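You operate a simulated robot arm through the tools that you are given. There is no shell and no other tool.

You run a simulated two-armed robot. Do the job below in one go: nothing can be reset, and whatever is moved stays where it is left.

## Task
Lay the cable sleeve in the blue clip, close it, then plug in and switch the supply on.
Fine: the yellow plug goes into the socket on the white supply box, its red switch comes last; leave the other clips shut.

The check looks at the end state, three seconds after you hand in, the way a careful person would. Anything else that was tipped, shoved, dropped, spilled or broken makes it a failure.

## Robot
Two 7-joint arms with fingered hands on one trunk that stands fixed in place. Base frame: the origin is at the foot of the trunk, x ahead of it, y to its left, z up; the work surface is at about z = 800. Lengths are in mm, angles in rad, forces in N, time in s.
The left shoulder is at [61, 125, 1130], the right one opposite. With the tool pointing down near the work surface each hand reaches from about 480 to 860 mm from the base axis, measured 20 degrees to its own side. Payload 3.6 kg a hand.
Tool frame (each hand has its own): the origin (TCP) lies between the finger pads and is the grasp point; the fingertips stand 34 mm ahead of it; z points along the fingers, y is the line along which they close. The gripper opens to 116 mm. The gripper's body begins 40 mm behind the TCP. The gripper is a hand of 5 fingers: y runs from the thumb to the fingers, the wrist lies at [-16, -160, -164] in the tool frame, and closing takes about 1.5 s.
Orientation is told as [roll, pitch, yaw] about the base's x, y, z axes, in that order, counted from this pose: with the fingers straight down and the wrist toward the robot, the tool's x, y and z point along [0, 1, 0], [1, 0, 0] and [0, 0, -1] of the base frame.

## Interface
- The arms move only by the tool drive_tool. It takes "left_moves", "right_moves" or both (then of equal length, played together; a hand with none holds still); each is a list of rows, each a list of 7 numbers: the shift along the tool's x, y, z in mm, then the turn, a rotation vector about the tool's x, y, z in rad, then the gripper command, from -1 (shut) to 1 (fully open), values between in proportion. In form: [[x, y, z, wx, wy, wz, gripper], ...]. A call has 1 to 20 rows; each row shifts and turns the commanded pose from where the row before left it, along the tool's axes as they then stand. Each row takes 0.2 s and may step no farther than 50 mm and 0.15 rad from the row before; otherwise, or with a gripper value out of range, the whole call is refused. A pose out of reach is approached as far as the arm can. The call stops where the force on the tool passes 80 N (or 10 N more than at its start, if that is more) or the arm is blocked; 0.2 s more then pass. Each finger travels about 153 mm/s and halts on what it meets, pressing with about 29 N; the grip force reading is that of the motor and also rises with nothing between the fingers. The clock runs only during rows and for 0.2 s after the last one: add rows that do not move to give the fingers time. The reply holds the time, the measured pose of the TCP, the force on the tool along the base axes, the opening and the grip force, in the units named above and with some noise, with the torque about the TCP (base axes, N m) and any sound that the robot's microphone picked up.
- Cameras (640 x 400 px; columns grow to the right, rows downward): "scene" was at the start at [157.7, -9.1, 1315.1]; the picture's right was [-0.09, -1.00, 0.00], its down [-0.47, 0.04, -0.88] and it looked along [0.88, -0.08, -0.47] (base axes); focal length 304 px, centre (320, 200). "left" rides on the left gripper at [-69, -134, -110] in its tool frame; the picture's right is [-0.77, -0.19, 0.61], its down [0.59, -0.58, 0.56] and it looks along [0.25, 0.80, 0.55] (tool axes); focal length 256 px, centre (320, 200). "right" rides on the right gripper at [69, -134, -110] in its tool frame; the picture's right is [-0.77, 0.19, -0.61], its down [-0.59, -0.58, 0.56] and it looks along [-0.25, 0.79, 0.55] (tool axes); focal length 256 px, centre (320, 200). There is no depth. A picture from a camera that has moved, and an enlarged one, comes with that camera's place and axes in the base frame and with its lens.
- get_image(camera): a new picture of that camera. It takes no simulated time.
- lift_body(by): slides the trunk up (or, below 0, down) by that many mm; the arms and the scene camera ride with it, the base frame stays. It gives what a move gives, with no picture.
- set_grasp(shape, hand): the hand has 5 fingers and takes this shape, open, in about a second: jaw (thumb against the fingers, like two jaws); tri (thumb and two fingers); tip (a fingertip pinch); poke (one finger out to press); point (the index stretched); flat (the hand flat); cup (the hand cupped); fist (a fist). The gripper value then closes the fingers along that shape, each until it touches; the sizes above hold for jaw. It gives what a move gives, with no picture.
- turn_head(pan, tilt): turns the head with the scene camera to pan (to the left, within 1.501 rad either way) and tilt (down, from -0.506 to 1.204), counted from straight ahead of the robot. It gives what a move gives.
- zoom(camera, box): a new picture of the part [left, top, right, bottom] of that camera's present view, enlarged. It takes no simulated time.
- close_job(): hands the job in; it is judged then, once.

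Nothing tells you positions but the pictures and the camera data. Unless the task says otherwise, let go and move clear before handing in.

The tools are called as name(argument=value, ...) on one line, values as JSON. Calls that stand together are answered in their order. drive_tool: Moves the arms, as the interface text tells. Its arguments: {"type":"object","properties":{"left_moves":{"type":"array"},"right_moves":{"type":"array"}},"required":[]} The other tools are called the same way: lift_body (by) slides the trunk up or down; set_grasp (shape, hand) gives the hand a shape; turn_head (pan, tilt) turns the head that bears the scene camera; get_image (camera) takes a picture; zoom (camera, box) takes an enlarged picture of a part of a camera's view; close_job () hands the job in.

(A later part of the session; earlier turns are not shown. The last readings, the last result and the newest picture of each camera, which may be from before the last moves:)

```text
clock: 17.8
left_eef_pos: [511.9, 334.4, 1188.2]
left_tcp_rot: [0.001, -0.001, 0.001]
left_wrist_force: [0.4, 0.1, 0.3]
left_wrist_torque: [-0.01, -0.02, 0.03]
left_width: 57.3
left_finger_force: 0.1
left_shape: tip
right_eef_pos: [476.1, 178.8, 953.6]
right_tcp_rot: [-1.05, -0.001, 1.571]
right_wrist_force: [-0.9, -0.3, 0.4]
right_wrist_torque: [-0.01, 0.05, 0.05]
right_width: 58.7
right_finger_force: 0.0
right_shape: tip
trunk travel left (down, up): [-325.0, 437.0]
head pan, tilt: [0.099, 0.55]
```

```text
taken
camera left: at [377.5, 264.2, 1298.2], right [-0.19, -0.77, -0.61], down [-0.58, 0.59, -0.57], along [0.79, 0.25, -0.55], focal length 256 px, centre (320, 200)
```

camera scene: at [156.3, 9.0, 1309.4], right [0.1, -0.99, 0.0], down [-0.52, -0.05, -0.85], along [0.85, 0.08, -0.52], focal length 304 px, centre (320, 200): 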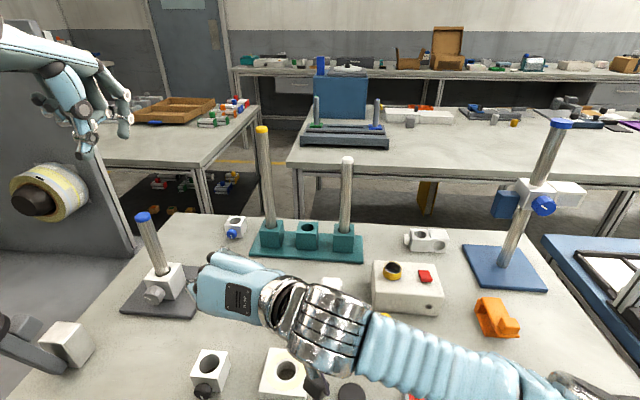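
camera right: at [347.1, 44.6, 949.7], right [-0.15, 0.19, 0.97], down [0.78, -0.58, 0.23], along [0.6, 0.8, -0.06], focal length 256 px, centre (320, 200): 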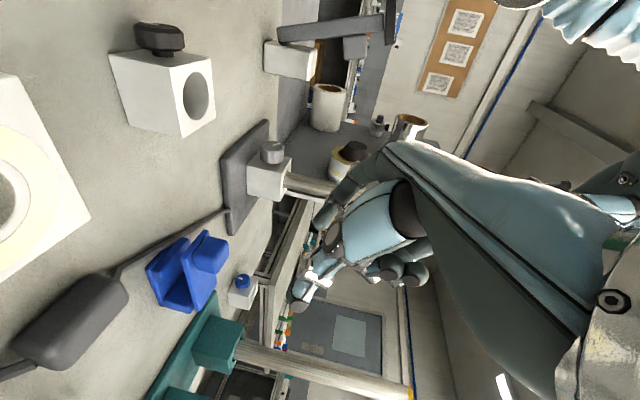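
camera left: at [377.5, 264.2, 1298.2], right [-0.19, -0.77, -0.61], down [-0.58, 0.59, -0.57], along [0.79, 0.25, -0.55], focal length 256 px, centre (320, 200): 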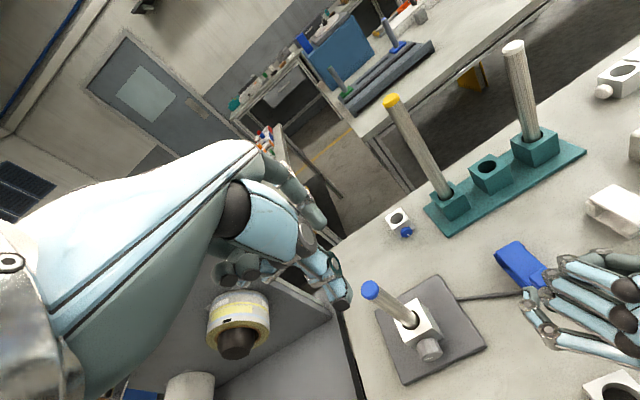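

The tilt works, but the wrist camera would come close to the ring block (x 386–442, y 46–122, up to z ≈ 846). I reduce the tilt to 0.7 rad and move to a pre-grasp about 40 mm short of the lid.

drive_tool(right_moves=[[0, 0, 0, 0, 0.15, 0, 0], [0, 0, 0, 0, 0.15, 0, 0], [0, 0, 0, 0, 0.05, 0, 0], [14, 1, 20, 0, 0, 0, 0], [14, 0, 20, 0, 0, 0, 0], [0, 0, 20, 0, 0, 0, 0], [0, 0, 0, 0, 0, 0, 0]])

turn_head(pan=0.1, tilt=0.75)

get_image(camera="scene")

zoom(camera="left", box=[440, 180, 640, 320])

get_image(camera="right")

```text
clock: 19.4
left_eef_pos: [510.8, 333.7, 1189.4]
left_tcp_rot: [0.0, -0.002, -0.001]
left_wrist_force: [-0.5, 0.7, 0.5]
left_wrist_torque: [-0.01, 0.0, 0.01]
left_width: 57.3
left_finger_force: 0.1
left_shape: tip
right_eef_pos: [494.7, 179.0, 889.9]
right_tcp_rot: [-0.697, -0.001, 1.572]
right_wrist_force: [-0.5, 0.6, -0.5]
right_wrist_torque: [0.02, -0.01, 0.01]
right_width: 58.6
right_finger_force: 0.0
right_shape: tip
trunk travel left (down, up): [-325.0, 437.0]
head pan, tilt: [0.099, 0.55]
```

```text
clock: 20.1
left_eef_pos: [512.1, 333.3, 1188.8]
left_tcp_rot: [-0.001, 0.001, 0.002]
left_wrist_force: [0.3, 0.4, -0.1]
left_wrist_torque: [-0.03, 0.0, 0.0]
left_width: 57.1
left_finger_force: 0.0
left_shape: tip
right_eef_pos: [492.9, 179.8, 889.6]
right_tcp_rot: [-0.698, -0.003, 1.573]
right_wrist_force: [-0.5, 0.6, -0.5]
right_wrist_torque: [0.02, 0.01, 0.02]
right_width: 58.8
right_finger_force: 0.0
right_shape: tip
trunk travel left (down, up): [-325.0, 437.0]
head pan, tilt: [0.099, 0.75]
```

```text
taken
camera scene: at [149.4, 8.3, 1292.1], right [0.1, -0.99, 0.0], down [-0.68, -0.07, -0.73], along [0.73, 0.07, -0.68], focal length 304 px, centre (320, 200)
```

scene: 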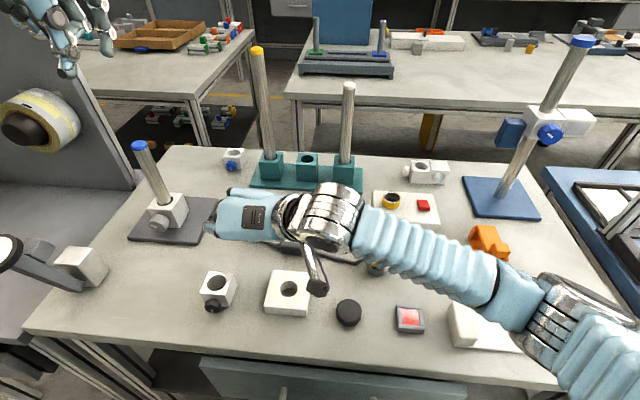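

```text
2.86 times, centred on (540, 250) of left
camera zoom: at [377.4, 264.2, 1298.2], right [-0.19, -0.77, -0.61], down [-0.58, 0.59, -0.57], along [0.79, 0.25, -0.55], focal length 731 px, centre (-309, 57)
```

zoom: 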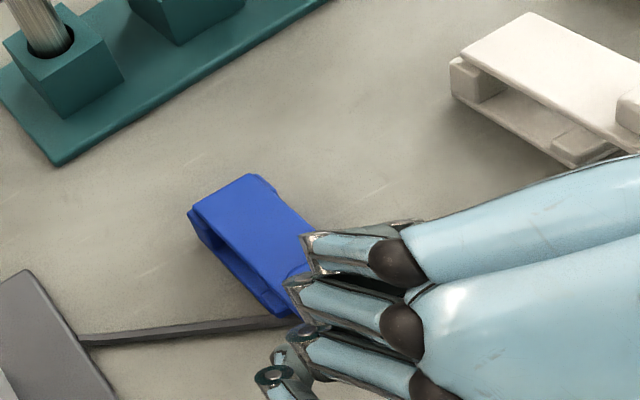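

```text
taken
camera right: at [370.5, 45.8, 930.4], right [0.2, 0.19, 0.96], down [0.82, -0.58, -0.05], along [0.54, 0.8, -0.27], focal length 256 px, centre (320, 200)
```

right: 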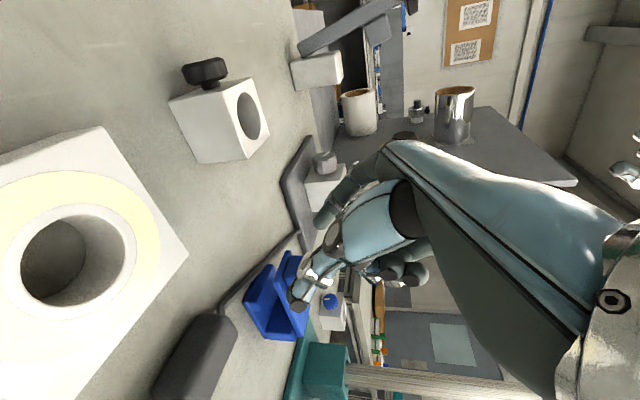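

The pre-grasp is in line. I advance along the fingers in small steps, watching the force.

drive_tool(right_moves=[[0, 0.5, 10, 0, 0, 0, 0], [0, 0, 10, 0, 0, 0, 0], [0, 0, 8, 0, 0, 0, 0], [0, 0, 0, 0, 0, 0, 0]])

zoom(camera="left", box=[440, 220, 600, 340])

zoom(camera="right", box=[220, 220, 400, 370])

zoom(camera="scene", box=[190, 170, 310, 260])

```text
clock: 21.1
left_eef_pos: [512.4, 334.0, 1187.8]
left_tcp_rot: [0.0, 0.0, 0.002]
left_wrist_force: [1.1, 0.1, 0.0]
left_wrist_torque: [0.0, -0.01, -0.01]
left_width: 57.3
left_finger_force: 0.1
left_shape: tip
right_eef_pos: [510.9, 180.8, 869.1]
right_tcp_rot: [-0.7, -0.001, 1.573]
right_wrist_force: [-0.9, 0.7, 0.1]
right_wrist_torque: [0.02, 0.0, -0.01]
right_width: 58.6
right_finger_force: 0.1
right_shape: tip
trunk travel left (down, up): [-325.0, 437.0]
head pan, tilt: [0.099, 0.75]
```

```text
3.33 times, centred on (520, 280) of left
camera zoom: at [377.4, 264.1, 1298.3], right [-0.19, -0.77, -0.61], down [-0.58, 0.59, -0.57], along [0.79, 0.25, -0.55], focal length 853 px, centre (-347, -67)
```

zoom: 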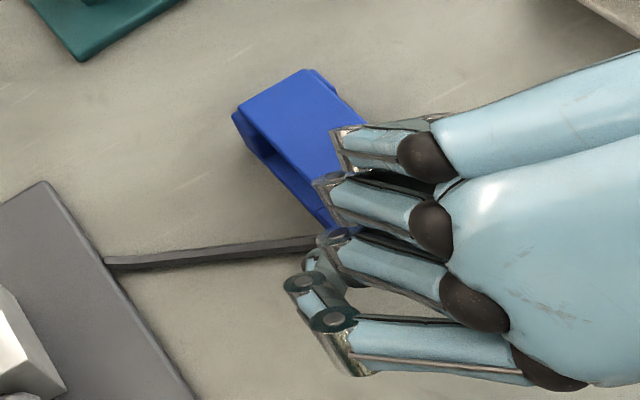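

```text
2.67 times, centred on (310, 295) of right
camera zoom: at [388.3, 46.5, 908.8], right [0.2, 0.19, 0.96], down [0.82, -0.58, -0.05], along [0.54, 0.8, -0.27], focal length 683 px, centre (347, -53)
```

zoom: 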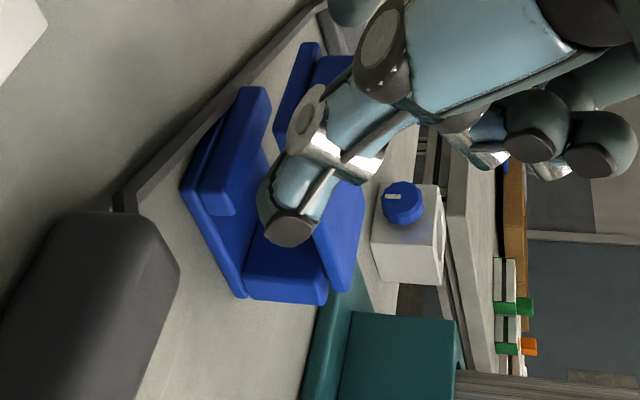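

```text
4.44 times, centred on (250, 215) of scene
camera zoom: at [149.4, 8.3, 1292.1], right [0.1, -0.99, 0.0], down [-0.68, -0.07, -0.73], along [0.73, 0.07, -0.68], focal length 1352 px, centre (631, 133)
```

zoom: 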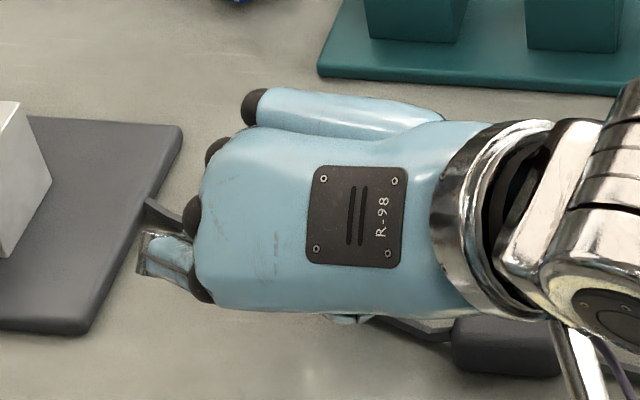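

The approach is clear. I go the last 12 mm, then close gently on the lid's sides.

drive_tool(right_moves=[[0, -0.5, 6, 0, 0, 0, 0], [0, 0, 6, 0, 0, 0, 0], [0, 0, 0, 0, 0, 0, 0]])

zoom(camera="right", box=[220, 220, 400, 370])

zoom(camera="left", box=[440, 220, 600, 340])

```text
clock: 21.9
left_eef_pos: [508.0, 333.9, 1190.7]
left_tcp_rot: [0.0, -0.002, 0.002]
left_wrist_force: [0.4, 0.0, -0.1]
left_wrist_torque: [-0.03, -0.01, -0.01]
left_width: 57.2
left_finger_force: 0.1
left_shape: tip
right_eef_pos: [514.6, 182.6, 862.3]
right_tcp_rot: [-0.701, -0.006, 1.575]
right_wrist_force: [-13.7, 2.2, 20.0]
right_wrist_torque: [-0.15, -0.18, -0.09]
right_width: 58.4
right_finger_force: 0.1
right_shape: tip
trunk travel left (down, up): [-325.0, 437.0]
head pan, tilt: [0.099, 0.75]
```

```text
2.67 times, centred on (310, 295) of right
camera zoom: at [393.2, 46.8, 901.8], right [0.19, 0.18, 0.96], down [0.82, -0.57, -0.05], along [0.54, 0.8, -0.26], focal length 683 px, centre (347, -53)
```

zoom: 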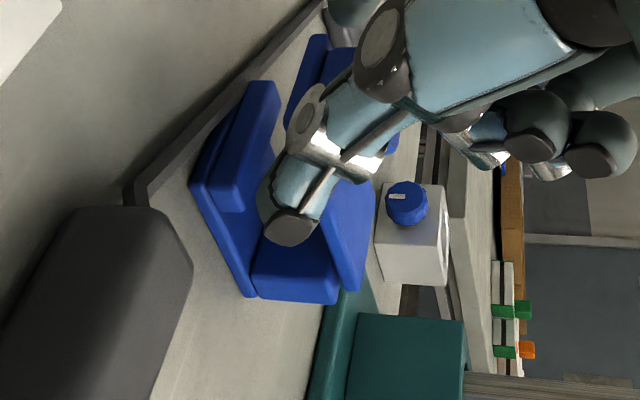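

```text
3.33 times, centred on (520, 280) of left
camera zoom: at [373.9, 263.7, 1299.7], right [-0.18, -0.77, -0.61], down [-0.58, 0.59, -0.57], along [0.8, 0.25, -0.55], focal length 853 px, centre (-347, -67)
```

zoom: 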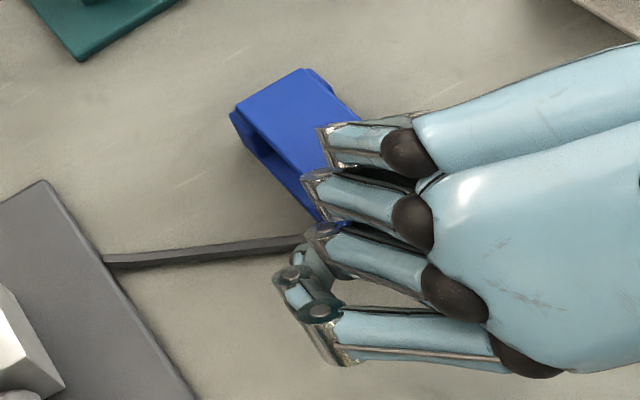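

I feel 25 N again, so the inside of the hand meets the knob before the fingertips are well past the lid. I'll change the approach: back off and use a single extended finger (poke) to hook under the overhang from the front and flip the lid up.

drive_tool(right_moves=[[0, 0, -15, 0, 0, 0, 0], [0, 0, -25, 0, 0, 0, 0], [0, 0, -30, 0, 0, 0, 0], [0, 0, -20, 0, 0, 0, 0], [0, 0, 0, 0, 0, 0, 0]])

set_grasp(hand="right", shape="poke")

get_image(camera="right")

get_image(camera="left")

zoom(camera="scene", box=[180, 150, 340, 270])

```text
clock: 23.1
left_eef_pos: [512.6, 333.4, 1188.6]
left_tcp_rot: [0.001, -0.001, 0.003]
left_wrist_force: [0.1, 0.8, 0.1]
left_wrist_torque: [-0.02, 0.02, 0.0]
left_width: 57.1
left_finger_force: 0.0
left_shape: tip
right_eef_pos: [461.5, 178.7, 929.1]
right_tcp_rot: [-0.699, 0.0, 1.572]
right_wrist_force: [0.6, -0.6, 0.0]
right_wrist_torque: [0.05, 0.0, 0.01]
right_width: 58.4
right_finger_force: 0.1
right_shape: tip
trunk travel left (down, up): [-325.0, 437.0]
head pan, tilt: [0.099, 0.75]
```

```text
clock: 24.0
left_eef_pos: [511.9, 332.6, 1187.5]
left_tcp_rot: [0.0, 0.001, 0.003]
left_wrist_force: [-0.1, -0.1, -0.2]
left_wrist_torque: [-0.01, -0.01, 0.02]
left_width: 57.4
left_finger_force: 0.1
left_shape: tip
right_eef_pos: [462.4, 179.3, 928.6]
right_tcp_rot: [-0.697, 0.0, 1.572]
right_wrist_force: [-0.9, -0.6, -0.6]
right_wrist_torque: [0.0, 0.01, 0.03]
right_width: 0.0
right_finger_force: 0.1
right_shape: poke
trunk travel left (down, up): [-325.0, 437.0]
head pan, tilt: [0.099, 0.75]
```

```text
taken
camera right: at [338.4, 45.5, 970.2], right [0.2, 0.19, 0.96], down [0.82, -0.58, -0.05], along [0.54, 0.8, -0.27], focal length 256 px, centre (320, 200)
```

right: 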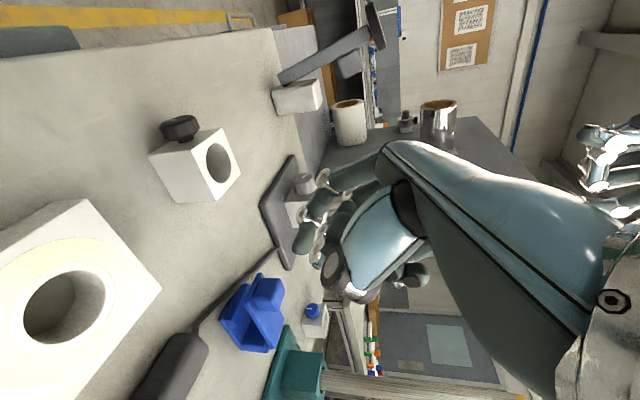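

```text
taken
camera left: at [377.4, 264.2, 1298.2], right [-0.19, -0.77, -0.61], down [-0.58, 0.59, -0.57], along [0.79, 0.25, -0.55], focal length 256 px, centre (320, 200)
```

left: 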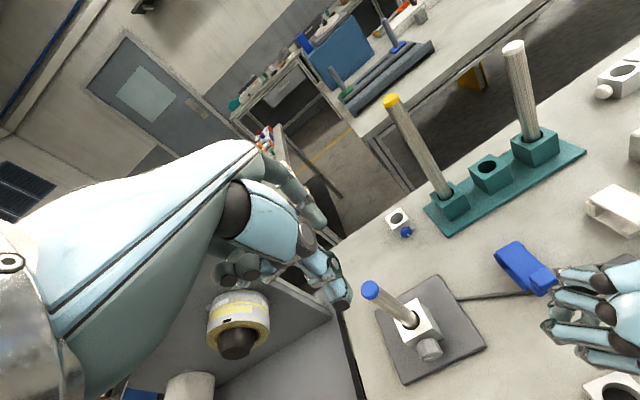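

```text
3.33 times, centred on (260, 210) of scene
camera zoom: at [149.4, 8.3, 1292.1], right [0.1, -0.99, 0.0], down [-0.68, -0.07, -0.73], along [0.73, 0.07, -0.68], focal length 1014 px, centre (520, 167)
```

zoom: 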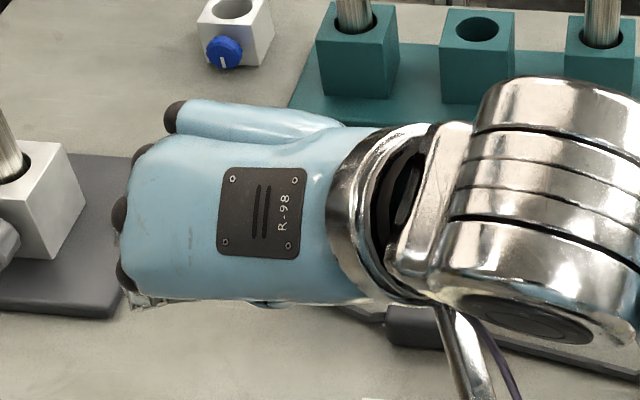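

I zoom on the poke hand to see where its finger points.

zoom(camera="right", box=[240, 130, 480, 310])

zoom(camera="left", box=[480, 220, 640, 380])

turn_head(pan=0.3, tilt=0.75)

zoom(camera="scene", box=[200, 150, 400, 280])

```text
2.22 times, centred on (360, 220) of right
camera zoom: at [338.4, 45.5, 970.2], right [0.2, 0.19, 0.96], down [0.82, -0.58, -0.05], along [0.54, 0.8, -0.27], focal length 569 px, centre (231, 156)
```

zoom: 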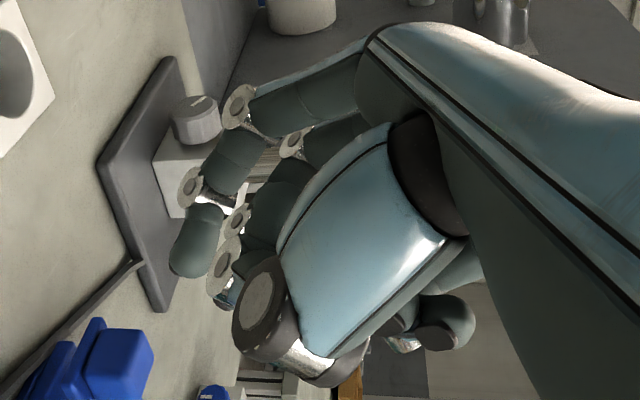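

```text
2.50 times, centred on (560, 300) of left
camera zoom: at [377.4, 264.2, 1298.2], right [-0.19, -0.77, -0.61], down [-0.58, 0.59, -0.57], along [0.79, 0.25, -0.55], focal length 640 px, centre (-280, -50)
```

zoom: 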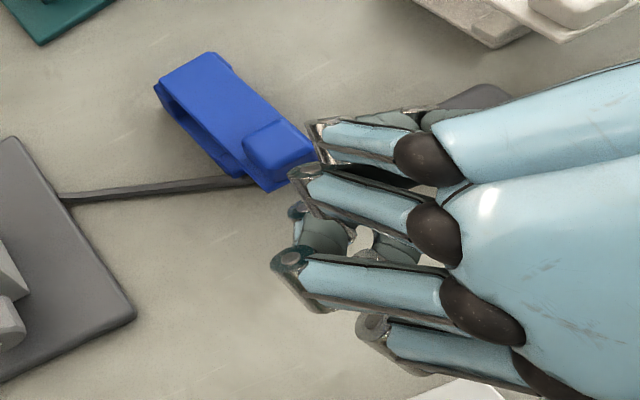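

```text
clock: 24.7
left_eef_pos: [513.4, 333.7, 1188.6]
left_tcp_rot: [-0.002, 0.0, 0.001]
left_wrist_force: [0.4, 0.4, -0.8]
left_wrist_torque: [-0.02, 0.0, 0.01]
left_width: 57.4
left_finger_force: 0.1
left_shape: tip
right_eef_pos: [461.6, 179.3, 929.3]
right_tcp_rot: [-0.697, 0.0, 1.573]
right_wrist_force: [-0.6, 1.0, 0.3]
right_wrist_torque: [0.02, 0.03, -0.01]
right_width: 0.2
right_finger_force: 0.1
right_shape: poke
trunk travel left (down, up): [-325.0, 437.0]
head pan, tilt: [0.3, 0.75]
```

```text
3.08 times, centred on (300, 215) of scene
camera zoom: at [146.1, 24.5, 1292.1], right [0.3, -0.96, 0.0], down [-0.65, -0.2, -0.73], along [0.7, 0.22, -0.68], focal length 936 px, centre (382, 154)
```

zoom: 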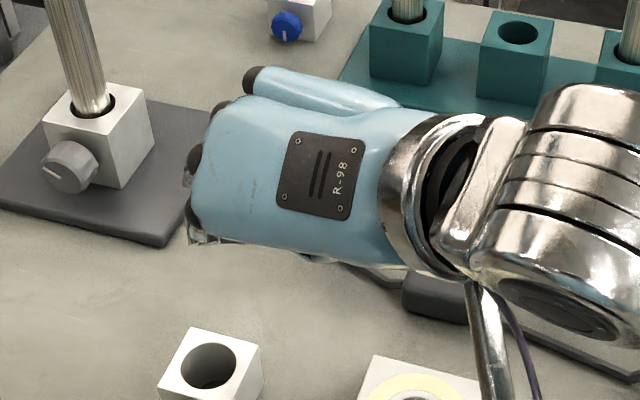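

The poke finger's neighbours would foul the knob. A three-finger grip (tri) should be better: index and middle both go down beside the lid and the remaining curled fingers sit past the knob. Let me see that shape.

drive_tool(right_moves=[[0, 0, 0, 0, 0.14, 0, 1], [0, 0, 0, 0, 0.14, 0, 1], [0, 0, 0, 0, 0.14, 0, 1], [0, 0, 0, 0, 0.14, 0, 1], [0, 0, 0, 0, 0.14, 0, 1]])

set_grasp(hand="right", shape="tri")

drive_tool(right_moves=[[0, 0, -30, 0, 0, 0, 0], [0, 0, 0, 0, 0, 0, 0], [0, 0, 0, 0, 0, 0, 0], [0, 0, 0, 0, 0, 0, 0], [0, 0, 0, 0, 0, 0, 0]])

zoom(camera="right", box=[200, 130, 480, 330])

zoom(camera="left", box=[440, 180, 640, 380])

zoom(camera="scene", box=[200, 120, 400, 250])

```text
clock: 25.9
left_eef_pos: [513.2, 333.1, 1187.7]
left_tcp_rot: [0.0, 0.002, 0.0]
left_wrist_force: [0.1, 0.1, 0.5]
left_wrist_torque: [-0.01, -0.02, -0.02]
left_width: 57.2
left_finger_force: 0.0
left_shape: tip
right_eef_pos: [461.1, 180.1, 928.3]
right_tcp_rot: [0.003, -0.001, 1.574]
right_wrist_force: [-0.7, 0.3, -0.3]
right_wrist_torque: [0.03, 0.01, 0.0]
right_width: 0.0
right_finger_force: 0.0
right_shape: poke
trunk travel left (down, up): [-325.0, 437.0]
head pan, tilt: [0.3, 0.75]
```

```text
clock: 26.8
left_eef_pos: [512.0, 334.2, 1189.7]
left_tcp_rot: [0.0, 0.001, 0.004]
left_wrist_force: [0.9, 0.2, 1.0]
left_wrist_torque: [0.01, 0.0, -0.01]
left_width: 57.1
left_finger_force: 0.0
left_shape: tip
right_eef_pos: [460.4, 179.4, 928.9]
right_tcp_rot: [0.001, 0.001, 1.572]
right_wrist_force: [0.6, -0.1, 0.2]
right_wrist_torque: [0.0, 0.0, -0.04]
right_width: 115.8
right_finger_force: 0.0
right_shape: tri
trunk travel left (down, up): [-325.0, 437.0]
head pan, tilt: [0.3, 0.75]
```

```text
clock: 28.0
left_eef_pos: [512.0, 333.7, 1187.6]
left_tcp_rot: [0.0, 0.001, 0.001]
left_wrist_force: [-0.6, -0.1, -0.6]
left_wrist_torque: [0.0, 0.03, -0.03]
left_width: 57.3
left_finger_force: 0.1
left_shape: tip
right_eef_pos: [461.3, 177.3, 959.1]
right_tcp_rot: [0.003, 0.0, 1.574]
right_wrist_force: [0.4, -0.2, 0.6]
right_wrist_torque: [0.01, 0.01, 0.01]
right_width: 58.3
right_finger_force: 0.1
right_shape: tri
trunk travel left (down, up): [-325.0, 437.0]
head pan, tilt: [0.3, 0.75]
```

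```text
2.00 times, centred on (340, 230) of right
camera zoom: at [393.1, 44.0, 1069.6], right [0.77, 0.19, 0.61], down [0.59, -0.58, -0.57], along [0.25, 0.8, -0.55], focal length 512 px, centre (280, 140)
```

zoom: 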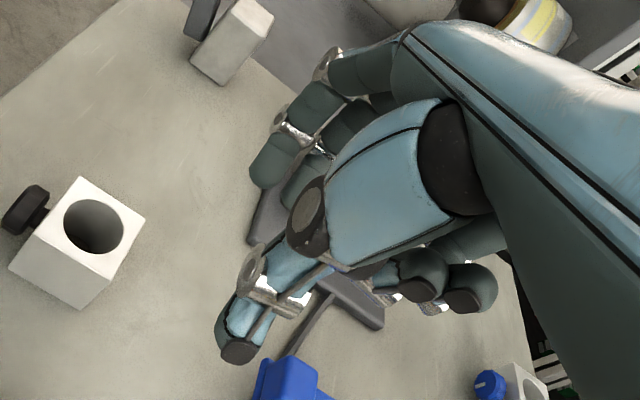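

```text
2.00 times, centred on (540, 280) of left
camera zoom: at [377.5, 264.2, 1298.2], right [-0.19, -0.77, -0.61], down [-0.58, 0.59, -0.57], along [0.79, 0.25, -0.55], focal length 512 px, centre (-120, 40)
```

zoom: 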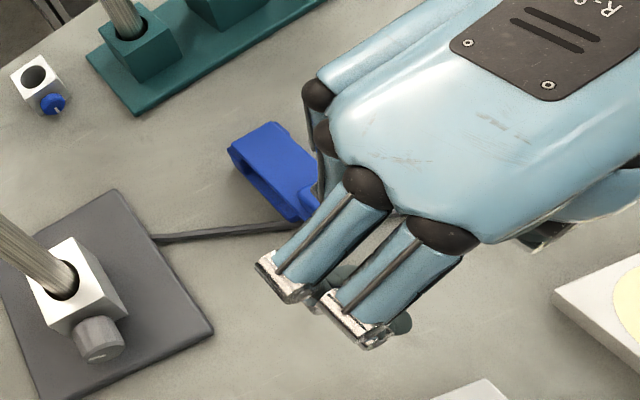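

```text
3.08 times, centred on (300, 185) of scene
camera zoom: at [146.2, 24.6, 1292.0], right [0.3, -0.96, 0.0], down [-0.65, -0.2, -0.73], along [0.7, 0.22, -0.68], focal length 936 px, centre (382, 246)
```

zoom: 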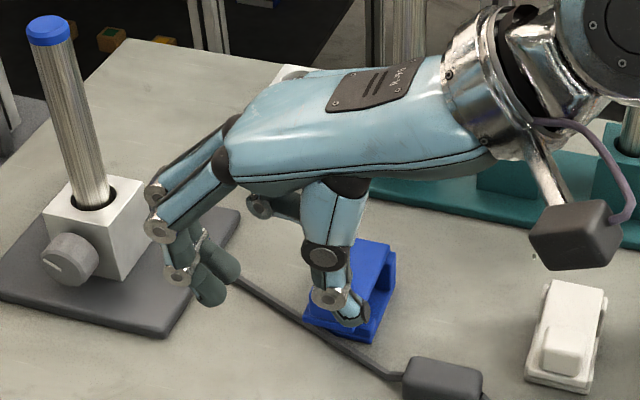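

In tri shape the index and middle straddle the TCP and the curled ring finger starts ~20 mm beyond it, clear of the knob. I go over the lid and lower step by step.

drive_tool(right_moves=[[-39, 1.3, 0, 0, 0, 0, 0], [-39, 1.3, 0, 0, 0, 0, 0], [0, 0, 30, 0, 0, 0, 0], [0, 0, 30, 0, 0, 0, 0], [0, 0, 20, 0, 0, 0, 0], [0, 0, 0, 0, 0, 0, 0]])

zoom(camera="scene", box=[240, 160, 380, 260])

zoom(camera="right", box=[200, 220, 400, 400])

zoom(camera="left", box=[420, 180, 600, 320])

```text
clock: 29.4
left_eef_pos: [511.8, 333.8, 1188.1]
left_tcp_rot: [0.0, -0.001, -0.001]
left_wrist_force: [0.4, 0.9, -0.3]
left_wrist_torque: [0.01, -0.02, 0.03]
left_width: 57.2
left_finger_force: 0.0
left_shape: tip
right_eef_pos: [540.6, 181.1, 878.3]
right_tcp_rot: [0.002, 0.001, 1.572]
right_wrist_force: [-0.4, 0.3, 0.0]
right_wrist_torque: [0.03, -0.01, -0.01]
right_width: 58.0
right_finger_force: 0.0
right_shape: tri
trunk travel left (down, up): [-325.0, 437.0]
head pan, tilt: [0.3, 0.75]
```

```text
4.00 times, centred on (310, 210) of scene
camera zoom: at [146.2, 24.7, 1292.1], right [0.3, -0.96, 0.0], down [-0.65, -0.2, -0.73], along [0.7, 0.22, -0.68], focal length 1216 px, centre (360, 160)
```

zoom: 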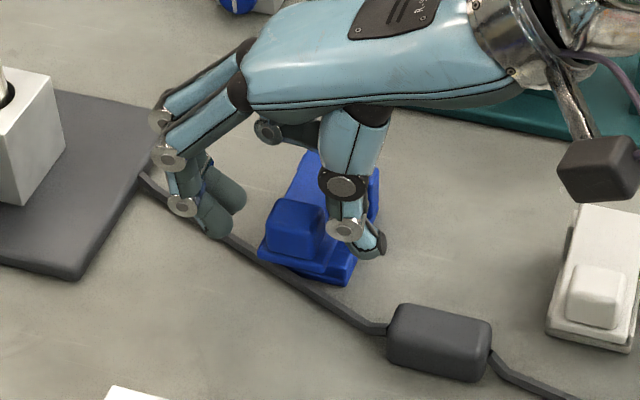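

```text
2.22 times, centred on (300, 310) of right
camera zoom: at [471.5, 48.2, 989.3], right [0.77, 0.19, 0.61], down [0.59, -0.58, -0.57], along [0.25, 0.8, -0.55], focal length 569 px, centre (364, -44)
```

zoom: 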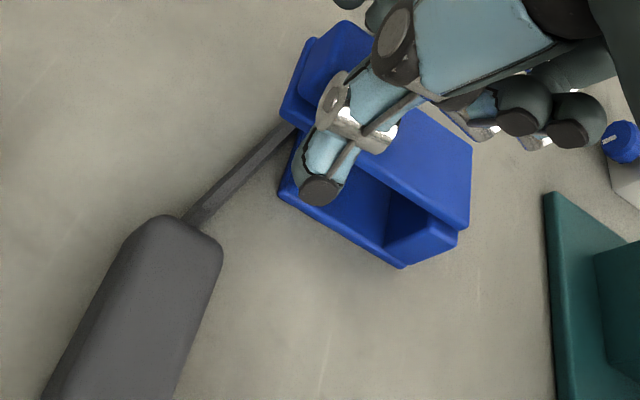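

```text
2.86 times, centred on (510, 250) of left
camera zoom: at [377.5, 264.3, 1298.2], right [-0.19, -0.77, -0.61], down [-0.58, 0.59, -0.57], along [0.79, 0.25, -0.55], focal length 731 px, centre (-223, 57)
```

zoom: 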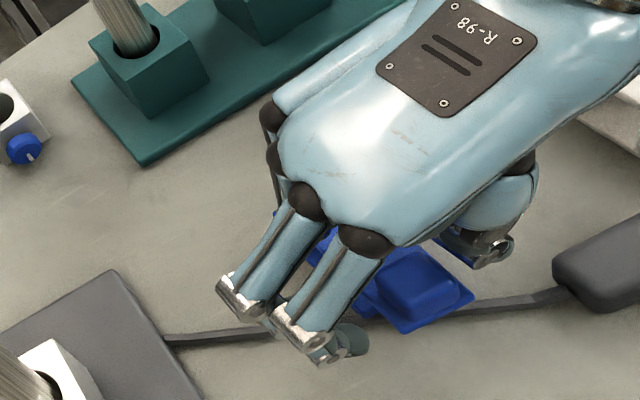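

Everything lines up. I lower further in small steps and read the force.

drive_tool(right_moves=[[2, -1, 8, 0, 0, 0, 0], [0, 0, 6, 0, 0, 0, 0], [0, 0, 0, 0, 0, 0, 0]])

drive_tool(right_moves=[[0, 0, 5, 0, 0, 0, 0], [0, 0, 0, 0, 0, 0, 0]])

zoom(camera="right", box=[200, 220, 400, 400])

zoom(camera="scene", box=[240, 160, 380, 260])

```text
clock: 30.2
left_eef_pos: [512.3, 334.5, 1188.4]
left_tcp_rot: [-0.002, 0.0, 0.001]
left_wrist_force: [1.0, -0.6, 0.9]
left_wrist_torque: [0.01, 0.01, -0.04]
left_width: 57.0
left_finger_force: 0.1
left_shape: tip
right_eef_pos: [537.5, 180.7, 864.4]
right_tcp_rot: [0.001, 0.001, 1.571]
right_wrist_force: [0.0, 0.0, 0.2]
right_wrist_torque: [-0.02, 0.02, 0.01]
right_width: 58.4
right_finger_force: 0.1
right_shape: tri
trunk travel left (down, up): [-325.0, 437.0]
head pan, tilt: [0.3, 0.75]
```

```text
clock: 30.8
left_eef_pos: [510.8, 334.3, 1187.7]
left_tcp_rot: [0.0, 0.0, 0.003]
left_wrist_force: [0.4, -0.6, -0.4]
left_wrist_torque: [0.02, 0.0, 0.0]
left_width: 57.3
left_finger_force: 0.1
left_shape: tip
right_eef_pos: [537.7, 180.8, 858.9]
right_tcp_rot: [0.002, 0.001, 1.572]
right_wrist_force: [-0.2, 0.0, 0.0]
right_wrist_torque: [0.01, -0.01, 0.02]
right_width: 58.5
right_finger_force: 0.1
right_shape: tri
trunk travel left (down, up): [-325.0, 437.0]
head pan, tilt: [0.3, 0.75]
```

```text
2.22 times, centred on (300, 310) of right
camera zoom: at [469.5, 47.4, 969.6], right [0.77, 0.19, 0.61], down [0.59, -0.58, -0.57], along [0.25, 0.8, -0.55], focal length 569 px, centre (364, -44)
```

zoom: 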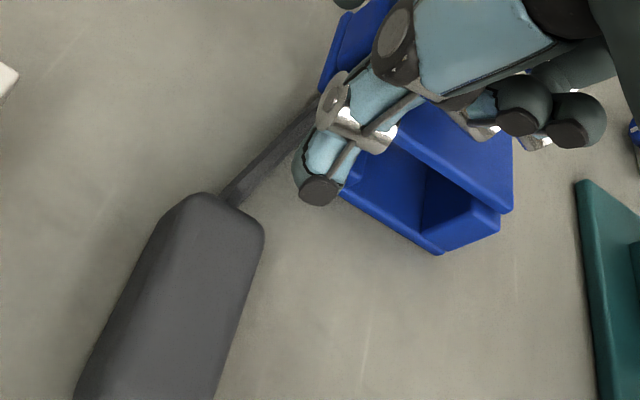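

```text
4.00 times, centred on (310, 210) of scene
camera zoom: at [146.2, 24.7, 1292.1], right [0.3, -0.96, 0.0], down [-0.65, -0.2, -0.73], along [0.7, 0.22, -0.68], focal length 1216 px, centre (360, 160)
```

zoom: 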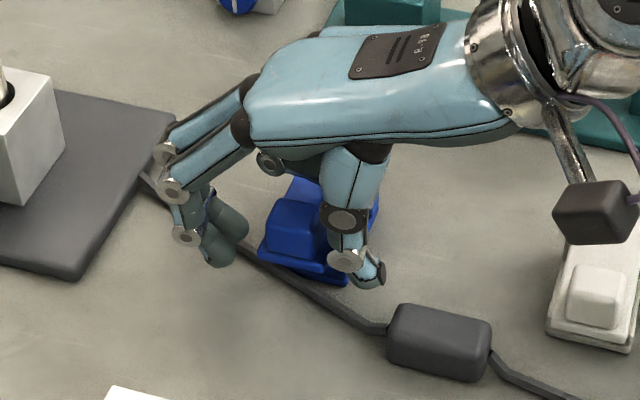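

No contact at TCP z = 859. I lower 5 mm more and close on the lid's sides.

drive_tool(right_moves=[[0, -0.5, 5, 0, 0, 0, 0], [0, 0, 0, 0, 0, 0, -0.2], [0, 0, 0, 0, 0, 0, -0.3], [0, 0, 0, 0, 0, 0, -0.45], [0, 0, 0, 0, 0, 0, -0.5], [0, 0, 0, 0, 0, 0, -0.5]])

zoom(camera="scene", box=[240, 160, 380, 260])

zoom(camera="right", box=[200, 220, 400, 400])

```text
clock: 32.2
left_eef_pos: [511.9, 332.2, 1188.8]
left_tcp_rot: [0.002, 0.001, 0.002]
left_wrist_force: [-0.3, -0.2, -0.2]
left_wrist_torque: [-0.02, 0.02, 0.03]
left_width: 57.1
left_finger_force: 0.1
left_shape: tip
right_eef_pos: [537.2, 178.5, 854.8]
right_tcp_rot: [-0.001, -0.002, 1.572]
right_wrist_force: [-0.6, -12.6, 1.6]
right_wrist_torque: [-0.2, -0.02, 0.05]
right_width: 34.1
right_finger_force: 0.0
right_shape: tri
trunk travel left (down, up): [-325.0, 437.0]
head pan, tilt: [0.3, 0.75]
```

```text
4.00 times, centred on (310, 210) of scene
camera zoom: at [146.0, 22.4, 1292.1], right [0.29, -0.96, 0.0], down [-0.65, -0.2, -0.73], along [0.7, 0.22, -0.68], focal length 1216 px, centre (360, 160)
```

zoom: 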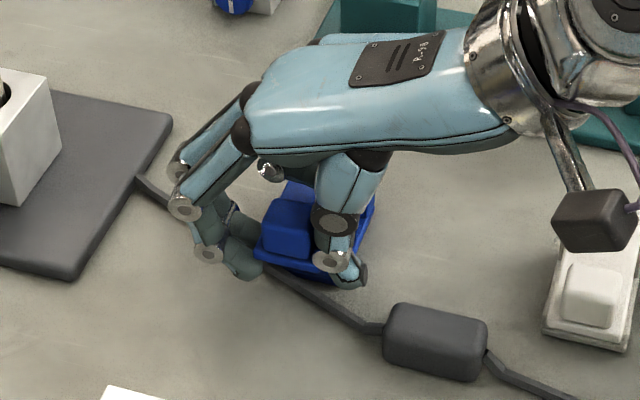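

```text
2.22 times, centred on (300, 310) of right
camera zoom: at [469.5, 45.0, 965.4], right [0.77, 0.19, 0.61], down [0.59, -0.58, -0.57], along [0.25, 0.8, -0.55], focal length 569 px, centre (364, -44)
```

zoom: 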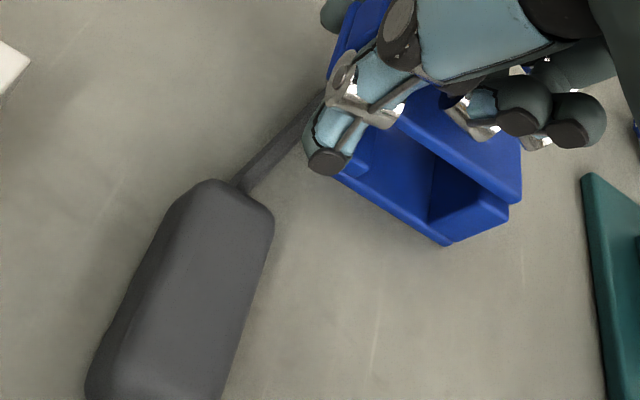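

The thumb touches the lid first, pushing with 12 N. I recentre a few mm to the right and close until both sides touch.

drive_tool(right_moves=[[0, -3, 0, 0, 0, 0, -0.5], [0, 0, 0, 0, 0, 0, -0.55], [0, 0, 0, 0, 0, 0, -0.6], [0, 0, 0, 0, 0, 0, -0.6]])

```text
clock: 33.2
left_eef_pos: [512.5, 332.3, 1188.4]
left_tcp_rot: [-0.001, 0.0, 0.001]
left_wrist_force: [-0.1, -0.9, 0.1]
left_wrist_torque: [-0.03, 0.03, 0.03]
left_width: 57.1
left_finger_force: 0.2
left_shape: tip
right_eef_pos: [538.3, 175.8, 852.2]
right_tcp_rot: [0.002, 0.002, 1.572]
right_wrist_force: [-1.5, -9.1, -1.1]
right_wrist_torque: [-0.57, 0.1, -0.04]
right_width: 15.3
right_finger_force: 29.1
right_shape: tri
trunk travel left (down, up): [-325.0, 437.0]
head pan, tilt: [0.3, 0.75]
```

Width 15 mm means a finger has closed past the lid edge — maybe beneath the lid. Let me look.

zoom(camera="scene", box=[260, 180, 360, 260])

zoom(camera="right", box=[240, 220, 400, 340])

zoom(camera="left", box=[440, 200, 580, 320])

```text
5.00 times, centred on (310, 220) of scene
camera zoom: at [146.0, 23.3, 1292.1], right [0.29, -0.96, 0.0], down [-0.65, -0.2, -0.73], along [0.7, 0.22, -0.68], focal length 1520 px, centre (370, 100)
```

zoom: 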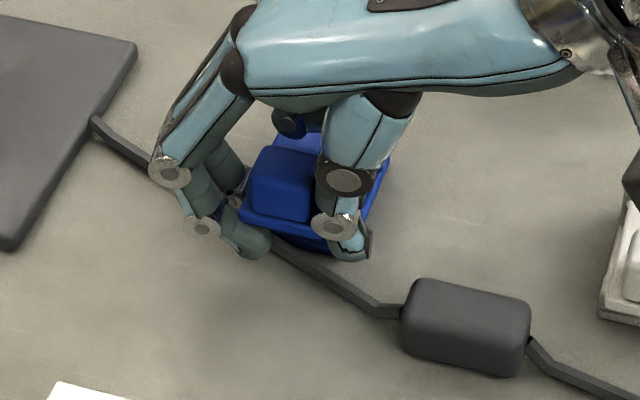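

```text
3.33 times, centred on (320, 280) of right
camera zoom: at [469.6, 41.7, 964.8], right [0.77, 0.19, 0.61], down [0.59, -0.58, -0.56], along [0.25, 0.79, -0.56], focal length 853 px, centre (320, -67)
```

zoom: 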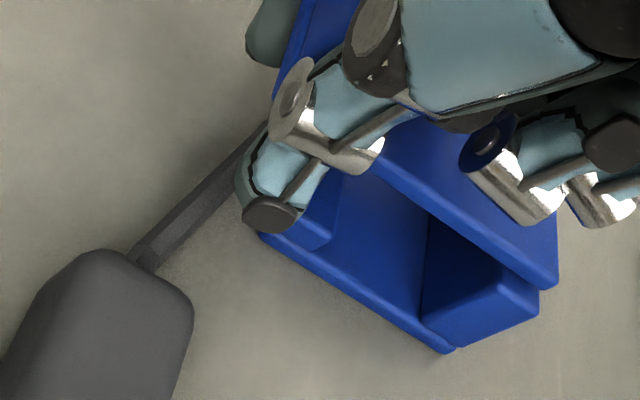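

```text
3.33 times, centred on (510, 260) of left
camera zoom: at [377.6, 262.7, 1298.5], right [-0.19, -0.77, -0.61], down [-0.58, 0.59, -0.56], along [0.79, 0.25, -0.55], focal length 853 px, centre (-313, 0)
```

zoom: 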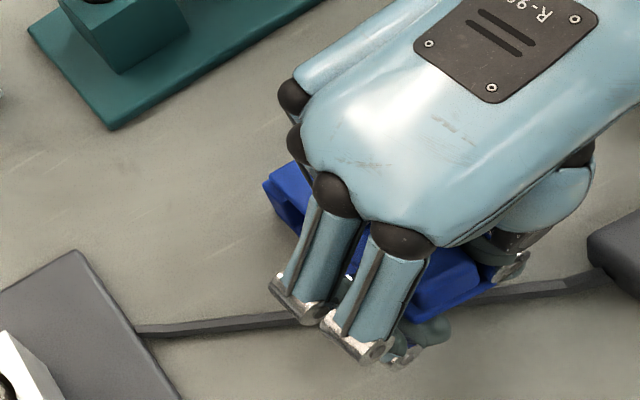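

The fingers seem to hold the lid's front with the tips curled at/below its edge. I try lifting a few mm and watch the force and the lid.

drive_tool(right_moves=[[0, 0, -4, 0, 0, 0, -0.6], [0, 0, -4, 0, 0, 0, -0.6], [0, 0, -4, 0, 0, 0, -0.6], [0, 0, 0, 0, 0, 0, -0.6]])

zoom(camera="scene", box=[260, 180, 360, 260])

zoom(camera="right", box=[240, 220, 400, 340])

```text
clock: 34.2
left_eef_pos: [512.8, 331.4, 1187.5]
left_tcp_rot: [0.001, 0.001, 0.0]
left_wrist_force: [0.6, 0.4, 0.4]
left_wrist_torque: [0.02, 0.03, -0.02]
left_width: 57.3
left_finger_force: 0.2
left_shape: tip
right_eef_pos: [539.2, 176.4, 866.5]
right_tcp_rot: [0.003, 0.001, 1.571]
right_wrist_force: [0.1, -16.9, -5.2]
right_wrist_torque: [-1.06, 0.35, 0.15]
right_width: 13.8
right_finger_force: 29.3
right_shape: tri
trunk travel left (down, up): [-325.0, 437.0]
head pan, tilt: [0.3, 0.75]
```

```text
5.00 times, centred on (310, 220) of scene
camera zoom: at [146.6, 22.2, 1292.0], right [0.29, -0.96, 0.0], down [-0.65, -0.2, -0.73], along [0.7, 0.22, -0.68], focal length 1520 px, centre (370, 100)
```

zoom: 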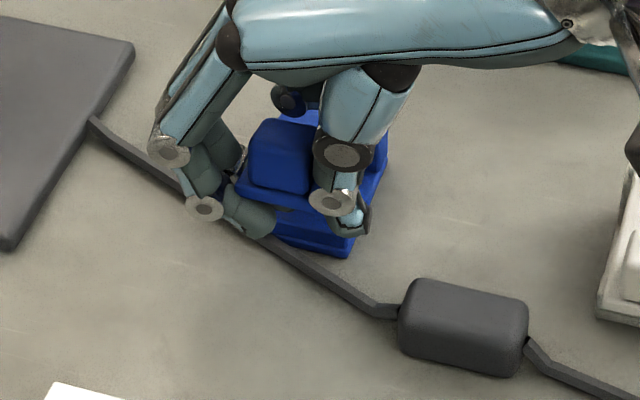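

```text
3.33 times, centred on (320, 280) of right
camera zoom: at [470.3, 41.5, 977.1], right [0.77, 0.19, 0.61], down [0.59, -0.58, -0.57], along [0.25, 0.79, -0.56], focal length 853 px, centre (320, -67)
```

zoom: 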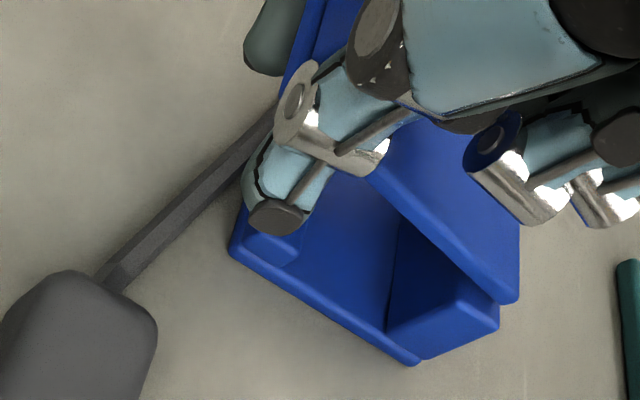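

The lid is lifting, with only ~5 N needed. I continue along the hinge arc in small steps.

drive_tool(right_moves=[[-3, 0, -11, 0, 0, 0, -0.6], [-5, 0, -11, 0, 0, 0, -0.6], [0, 0, 0, 0, 0, 0, -0.6]])

zoom(camera="scene", box=[260, 160, 360, 240])

zoom(camera="right", box=[240, 220, 400, 340])

```text
clock: 35.0
left_eef_pos: [512.2, 331.4, 1187.9]
left_tcp_rot: [0.0, 0.001, -0.001]
left_wrist_force: [-0.4, 0.4, 0.3]
left_wrist_torque: [0.02, 0.0, 0.0]
left_width: 57.5
left_finger_force: 0.1
left_shape: tip
right_eef_pos: [545.2, 174.7, 886.6]
right_tcp_rot: [0.006, 0.006, 1.573]
right_wrist_force: [-5.5, -22.8, -11.3]
right_wrist_torque: [-1.7, 1.01, 0.51]
right_width: 10.7
right_finger_force: 28.5
right_shape: tri
trunk travel left (down, up): [-325.0, 437.0]
head pan, tilt: [0.3, 0.75]
```

```text
5.00 times, centred on (310, 200) of scene
camera zoom: at [146.5, 21.3, 1291.9], right [0.29, -0.96, 0.0], down [-0.65, -0.2, -0.73], along [0.7, 0.22, -0.68], focal length 1520 px, centre (370, 200)
```

zoom: 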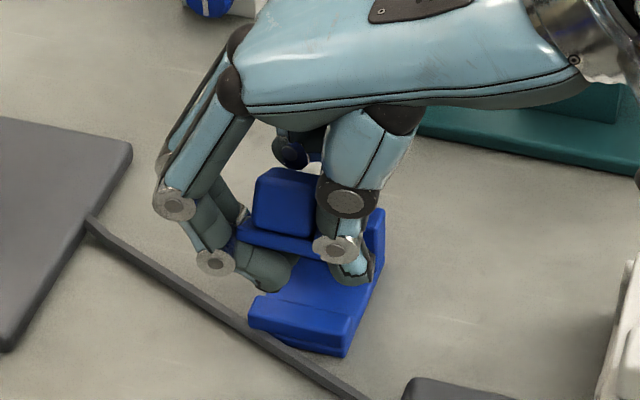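

```text
3.33 times, centred on (320, 280) of right
camera zoom: at [477.6, 41.1, 997.9], right [0.77, 0.19, 0.61], down [0.59, -0.58, -0.57], along [0.24, 0.79, -0.56], focal length 853 px, centre (320, -67)
```

zoom: 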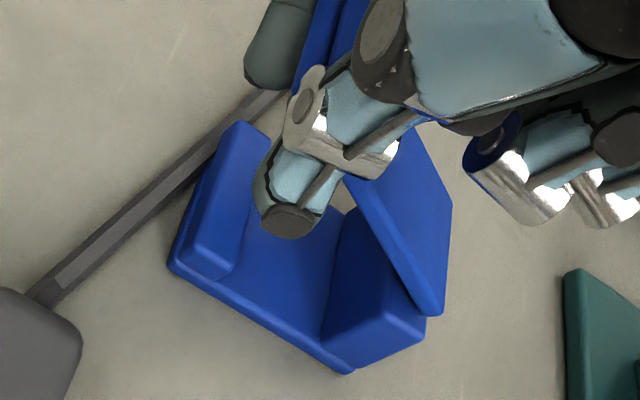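

The lid is about 35° open. I ease the sideways load by shifting 3 mm right and continue along the arc.

drive_tool(right_moves=[[-6, -3, -10, 0, 0, 0, -0.55], [-8, 0, -9, 0, 0, 0, -0.55], [0, 0, 0, 0, 0, 0, -0.55]])

zoom(camera="scene", box=[260, 150, 360, 230])

zoom(camera="right", box=[240, 220, 400, 340])

```text
clock: 35.8
left_eef_pos: [516.1, 331.6, 1187.0]
left_tcp_rot: [0.002, 0.004, 0.002]
left_wrist_force: [-1.3, -0.2, -0.9]
left_wrist_torque: [0.01, -0.05, -0.02]
left_width: 57.3
left_finger_force: 0.1
left_shape: tip
right_eef_pos: [561.8, 171.9, 905.6]
right_tcp_rot: [0.006, 0.003, 1.572]
right_wrist_force: [-2.1, -22.1, -15.7]
right_wrist_torque: [-1.07, 0.82, 0.69]
right_width: 23.2
right_finger_force: 0.1
right_shape: tri
trunk travel left (down, up): [-325.0, 437.0]
head pan, tilt: [0.3, 0.75]
```

```text
5.00 times, centred on (310, 190) of scene
camera zoom: at [153.9, 20.9, 1291.8], right [0.29, -0.96, 0.0], down [-0.66, -0.2, -0.73], along [0.7, 0.21, -0.69], focal length 1520 px, centre (370, 250)
```

zoom: 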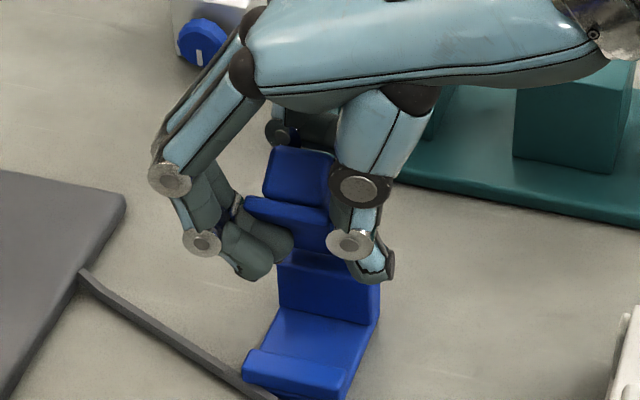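

```text
3.33 times, centred on (320, 280) of right
camera zoom: at [495.1, 38.5, 1017.3], right [0.77, 0.19, 0.6], down [0.59, -0.58, -0.57], along [0.24, 0.79, -0.56], focal length 853 px, centre (320, -67)
```

zoom: 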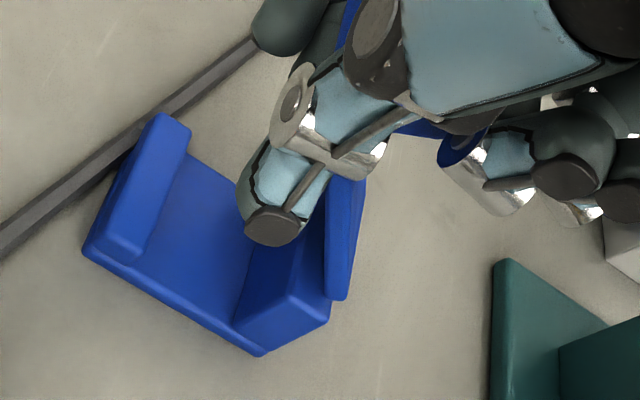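

The lid is about 65° open. The ring finger is close to the knob, so I raise the hand ~18 mm (fingertips stay on the lid's underside), ease right, and then push forward.

drive_tool(right_moves=[[-2, -4, -6, 0, 0, 0, -0.55], [-3, 0, -6, 0, 0, 0, -0.55], [-4, 0, -5, 0, 0, 0, -0.55], [0, 0, 0, 0, 0, 0, -0.55]])

zoom(camera="scene", box=[260, 140, 360, 220])

zoom(camera="right", box=[240, 220, 400, 340])

zoom(camera="left", box=[420, 160, 580, 280])

```text
clock: 36.8
left_eef_pos: [495.3, 332.8, 1199.7]
left_tcp_rot: [0.004, -0.042, -0.003]
left_wrist_force: [-0.6, -0.8, 0.6]
left_wrist_torque: [-0.01, 0.02, 0.0]
left_width: 57.5
left_finger_force: 0.1
left_shape: tip
right_eef_pos: [565.2, 166.9, 912.0]
right_tcp_rot: [0.052, 0.031, 1.534]
right_wrist_force: [-2.5, 6.6, -0.4]
right_wrist_torque: [-0.57, 0.36, 0.8]
right_width: 27.4
right_finger_force: 0.1
right_shape: tri
trunk travel left (down, up): [-325.0, 437.0]
head pan, tilt: [0.3, 0.75]
stopped in row 4 (right hand): the arm was blocked; the commanded pose is now the measured one
```

```text
5.00 times, centred on (310, 180) of scene
camera zoom: at [201.0, 26.9, 1291.4], right [0.3, -0.95, -0.01], down [-0.68, -0.21, -0.7], along [0.67, 0.22, -0.71], focal length 1520 px, centre (370, 300)
```

zoom: 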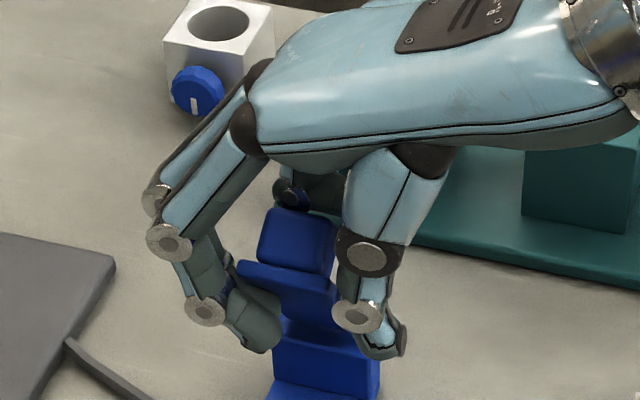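

```text
3.33 times, centred on (320, 280) of right
camera zoom: at [496.1, 37.5, 1030.9], right [0.81, 0.17, 0.56], down [0.54, -0.62, -0.58], along [0.25, 0.77, -0.59], focal length 853 px, centre (320, -67)
```

zoom: 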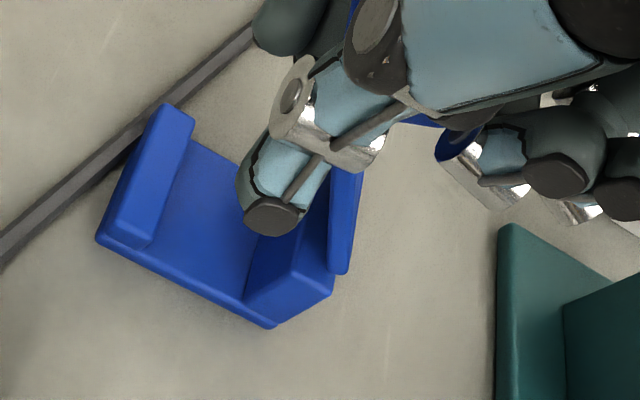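

```text
3.33 times, centred on (500, 220) of left
camera zoom: at [356.1, 263.9, 1303.0], right [-0.16, -0.77, -0.62], down [-0.55, 0.59, -0.59], along [0.82, 0.25, -0.52], focal length 853 px, centre (-280, 133)
```

zoom: 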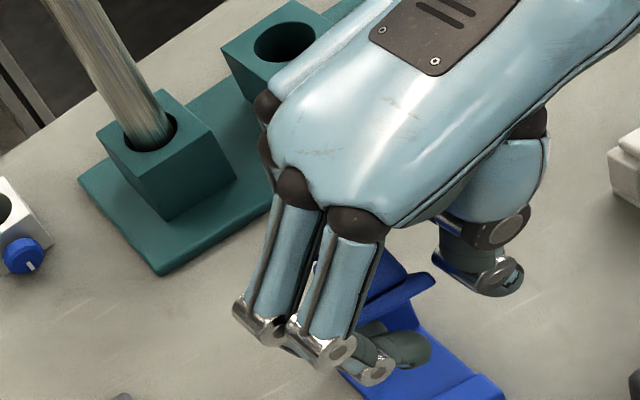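

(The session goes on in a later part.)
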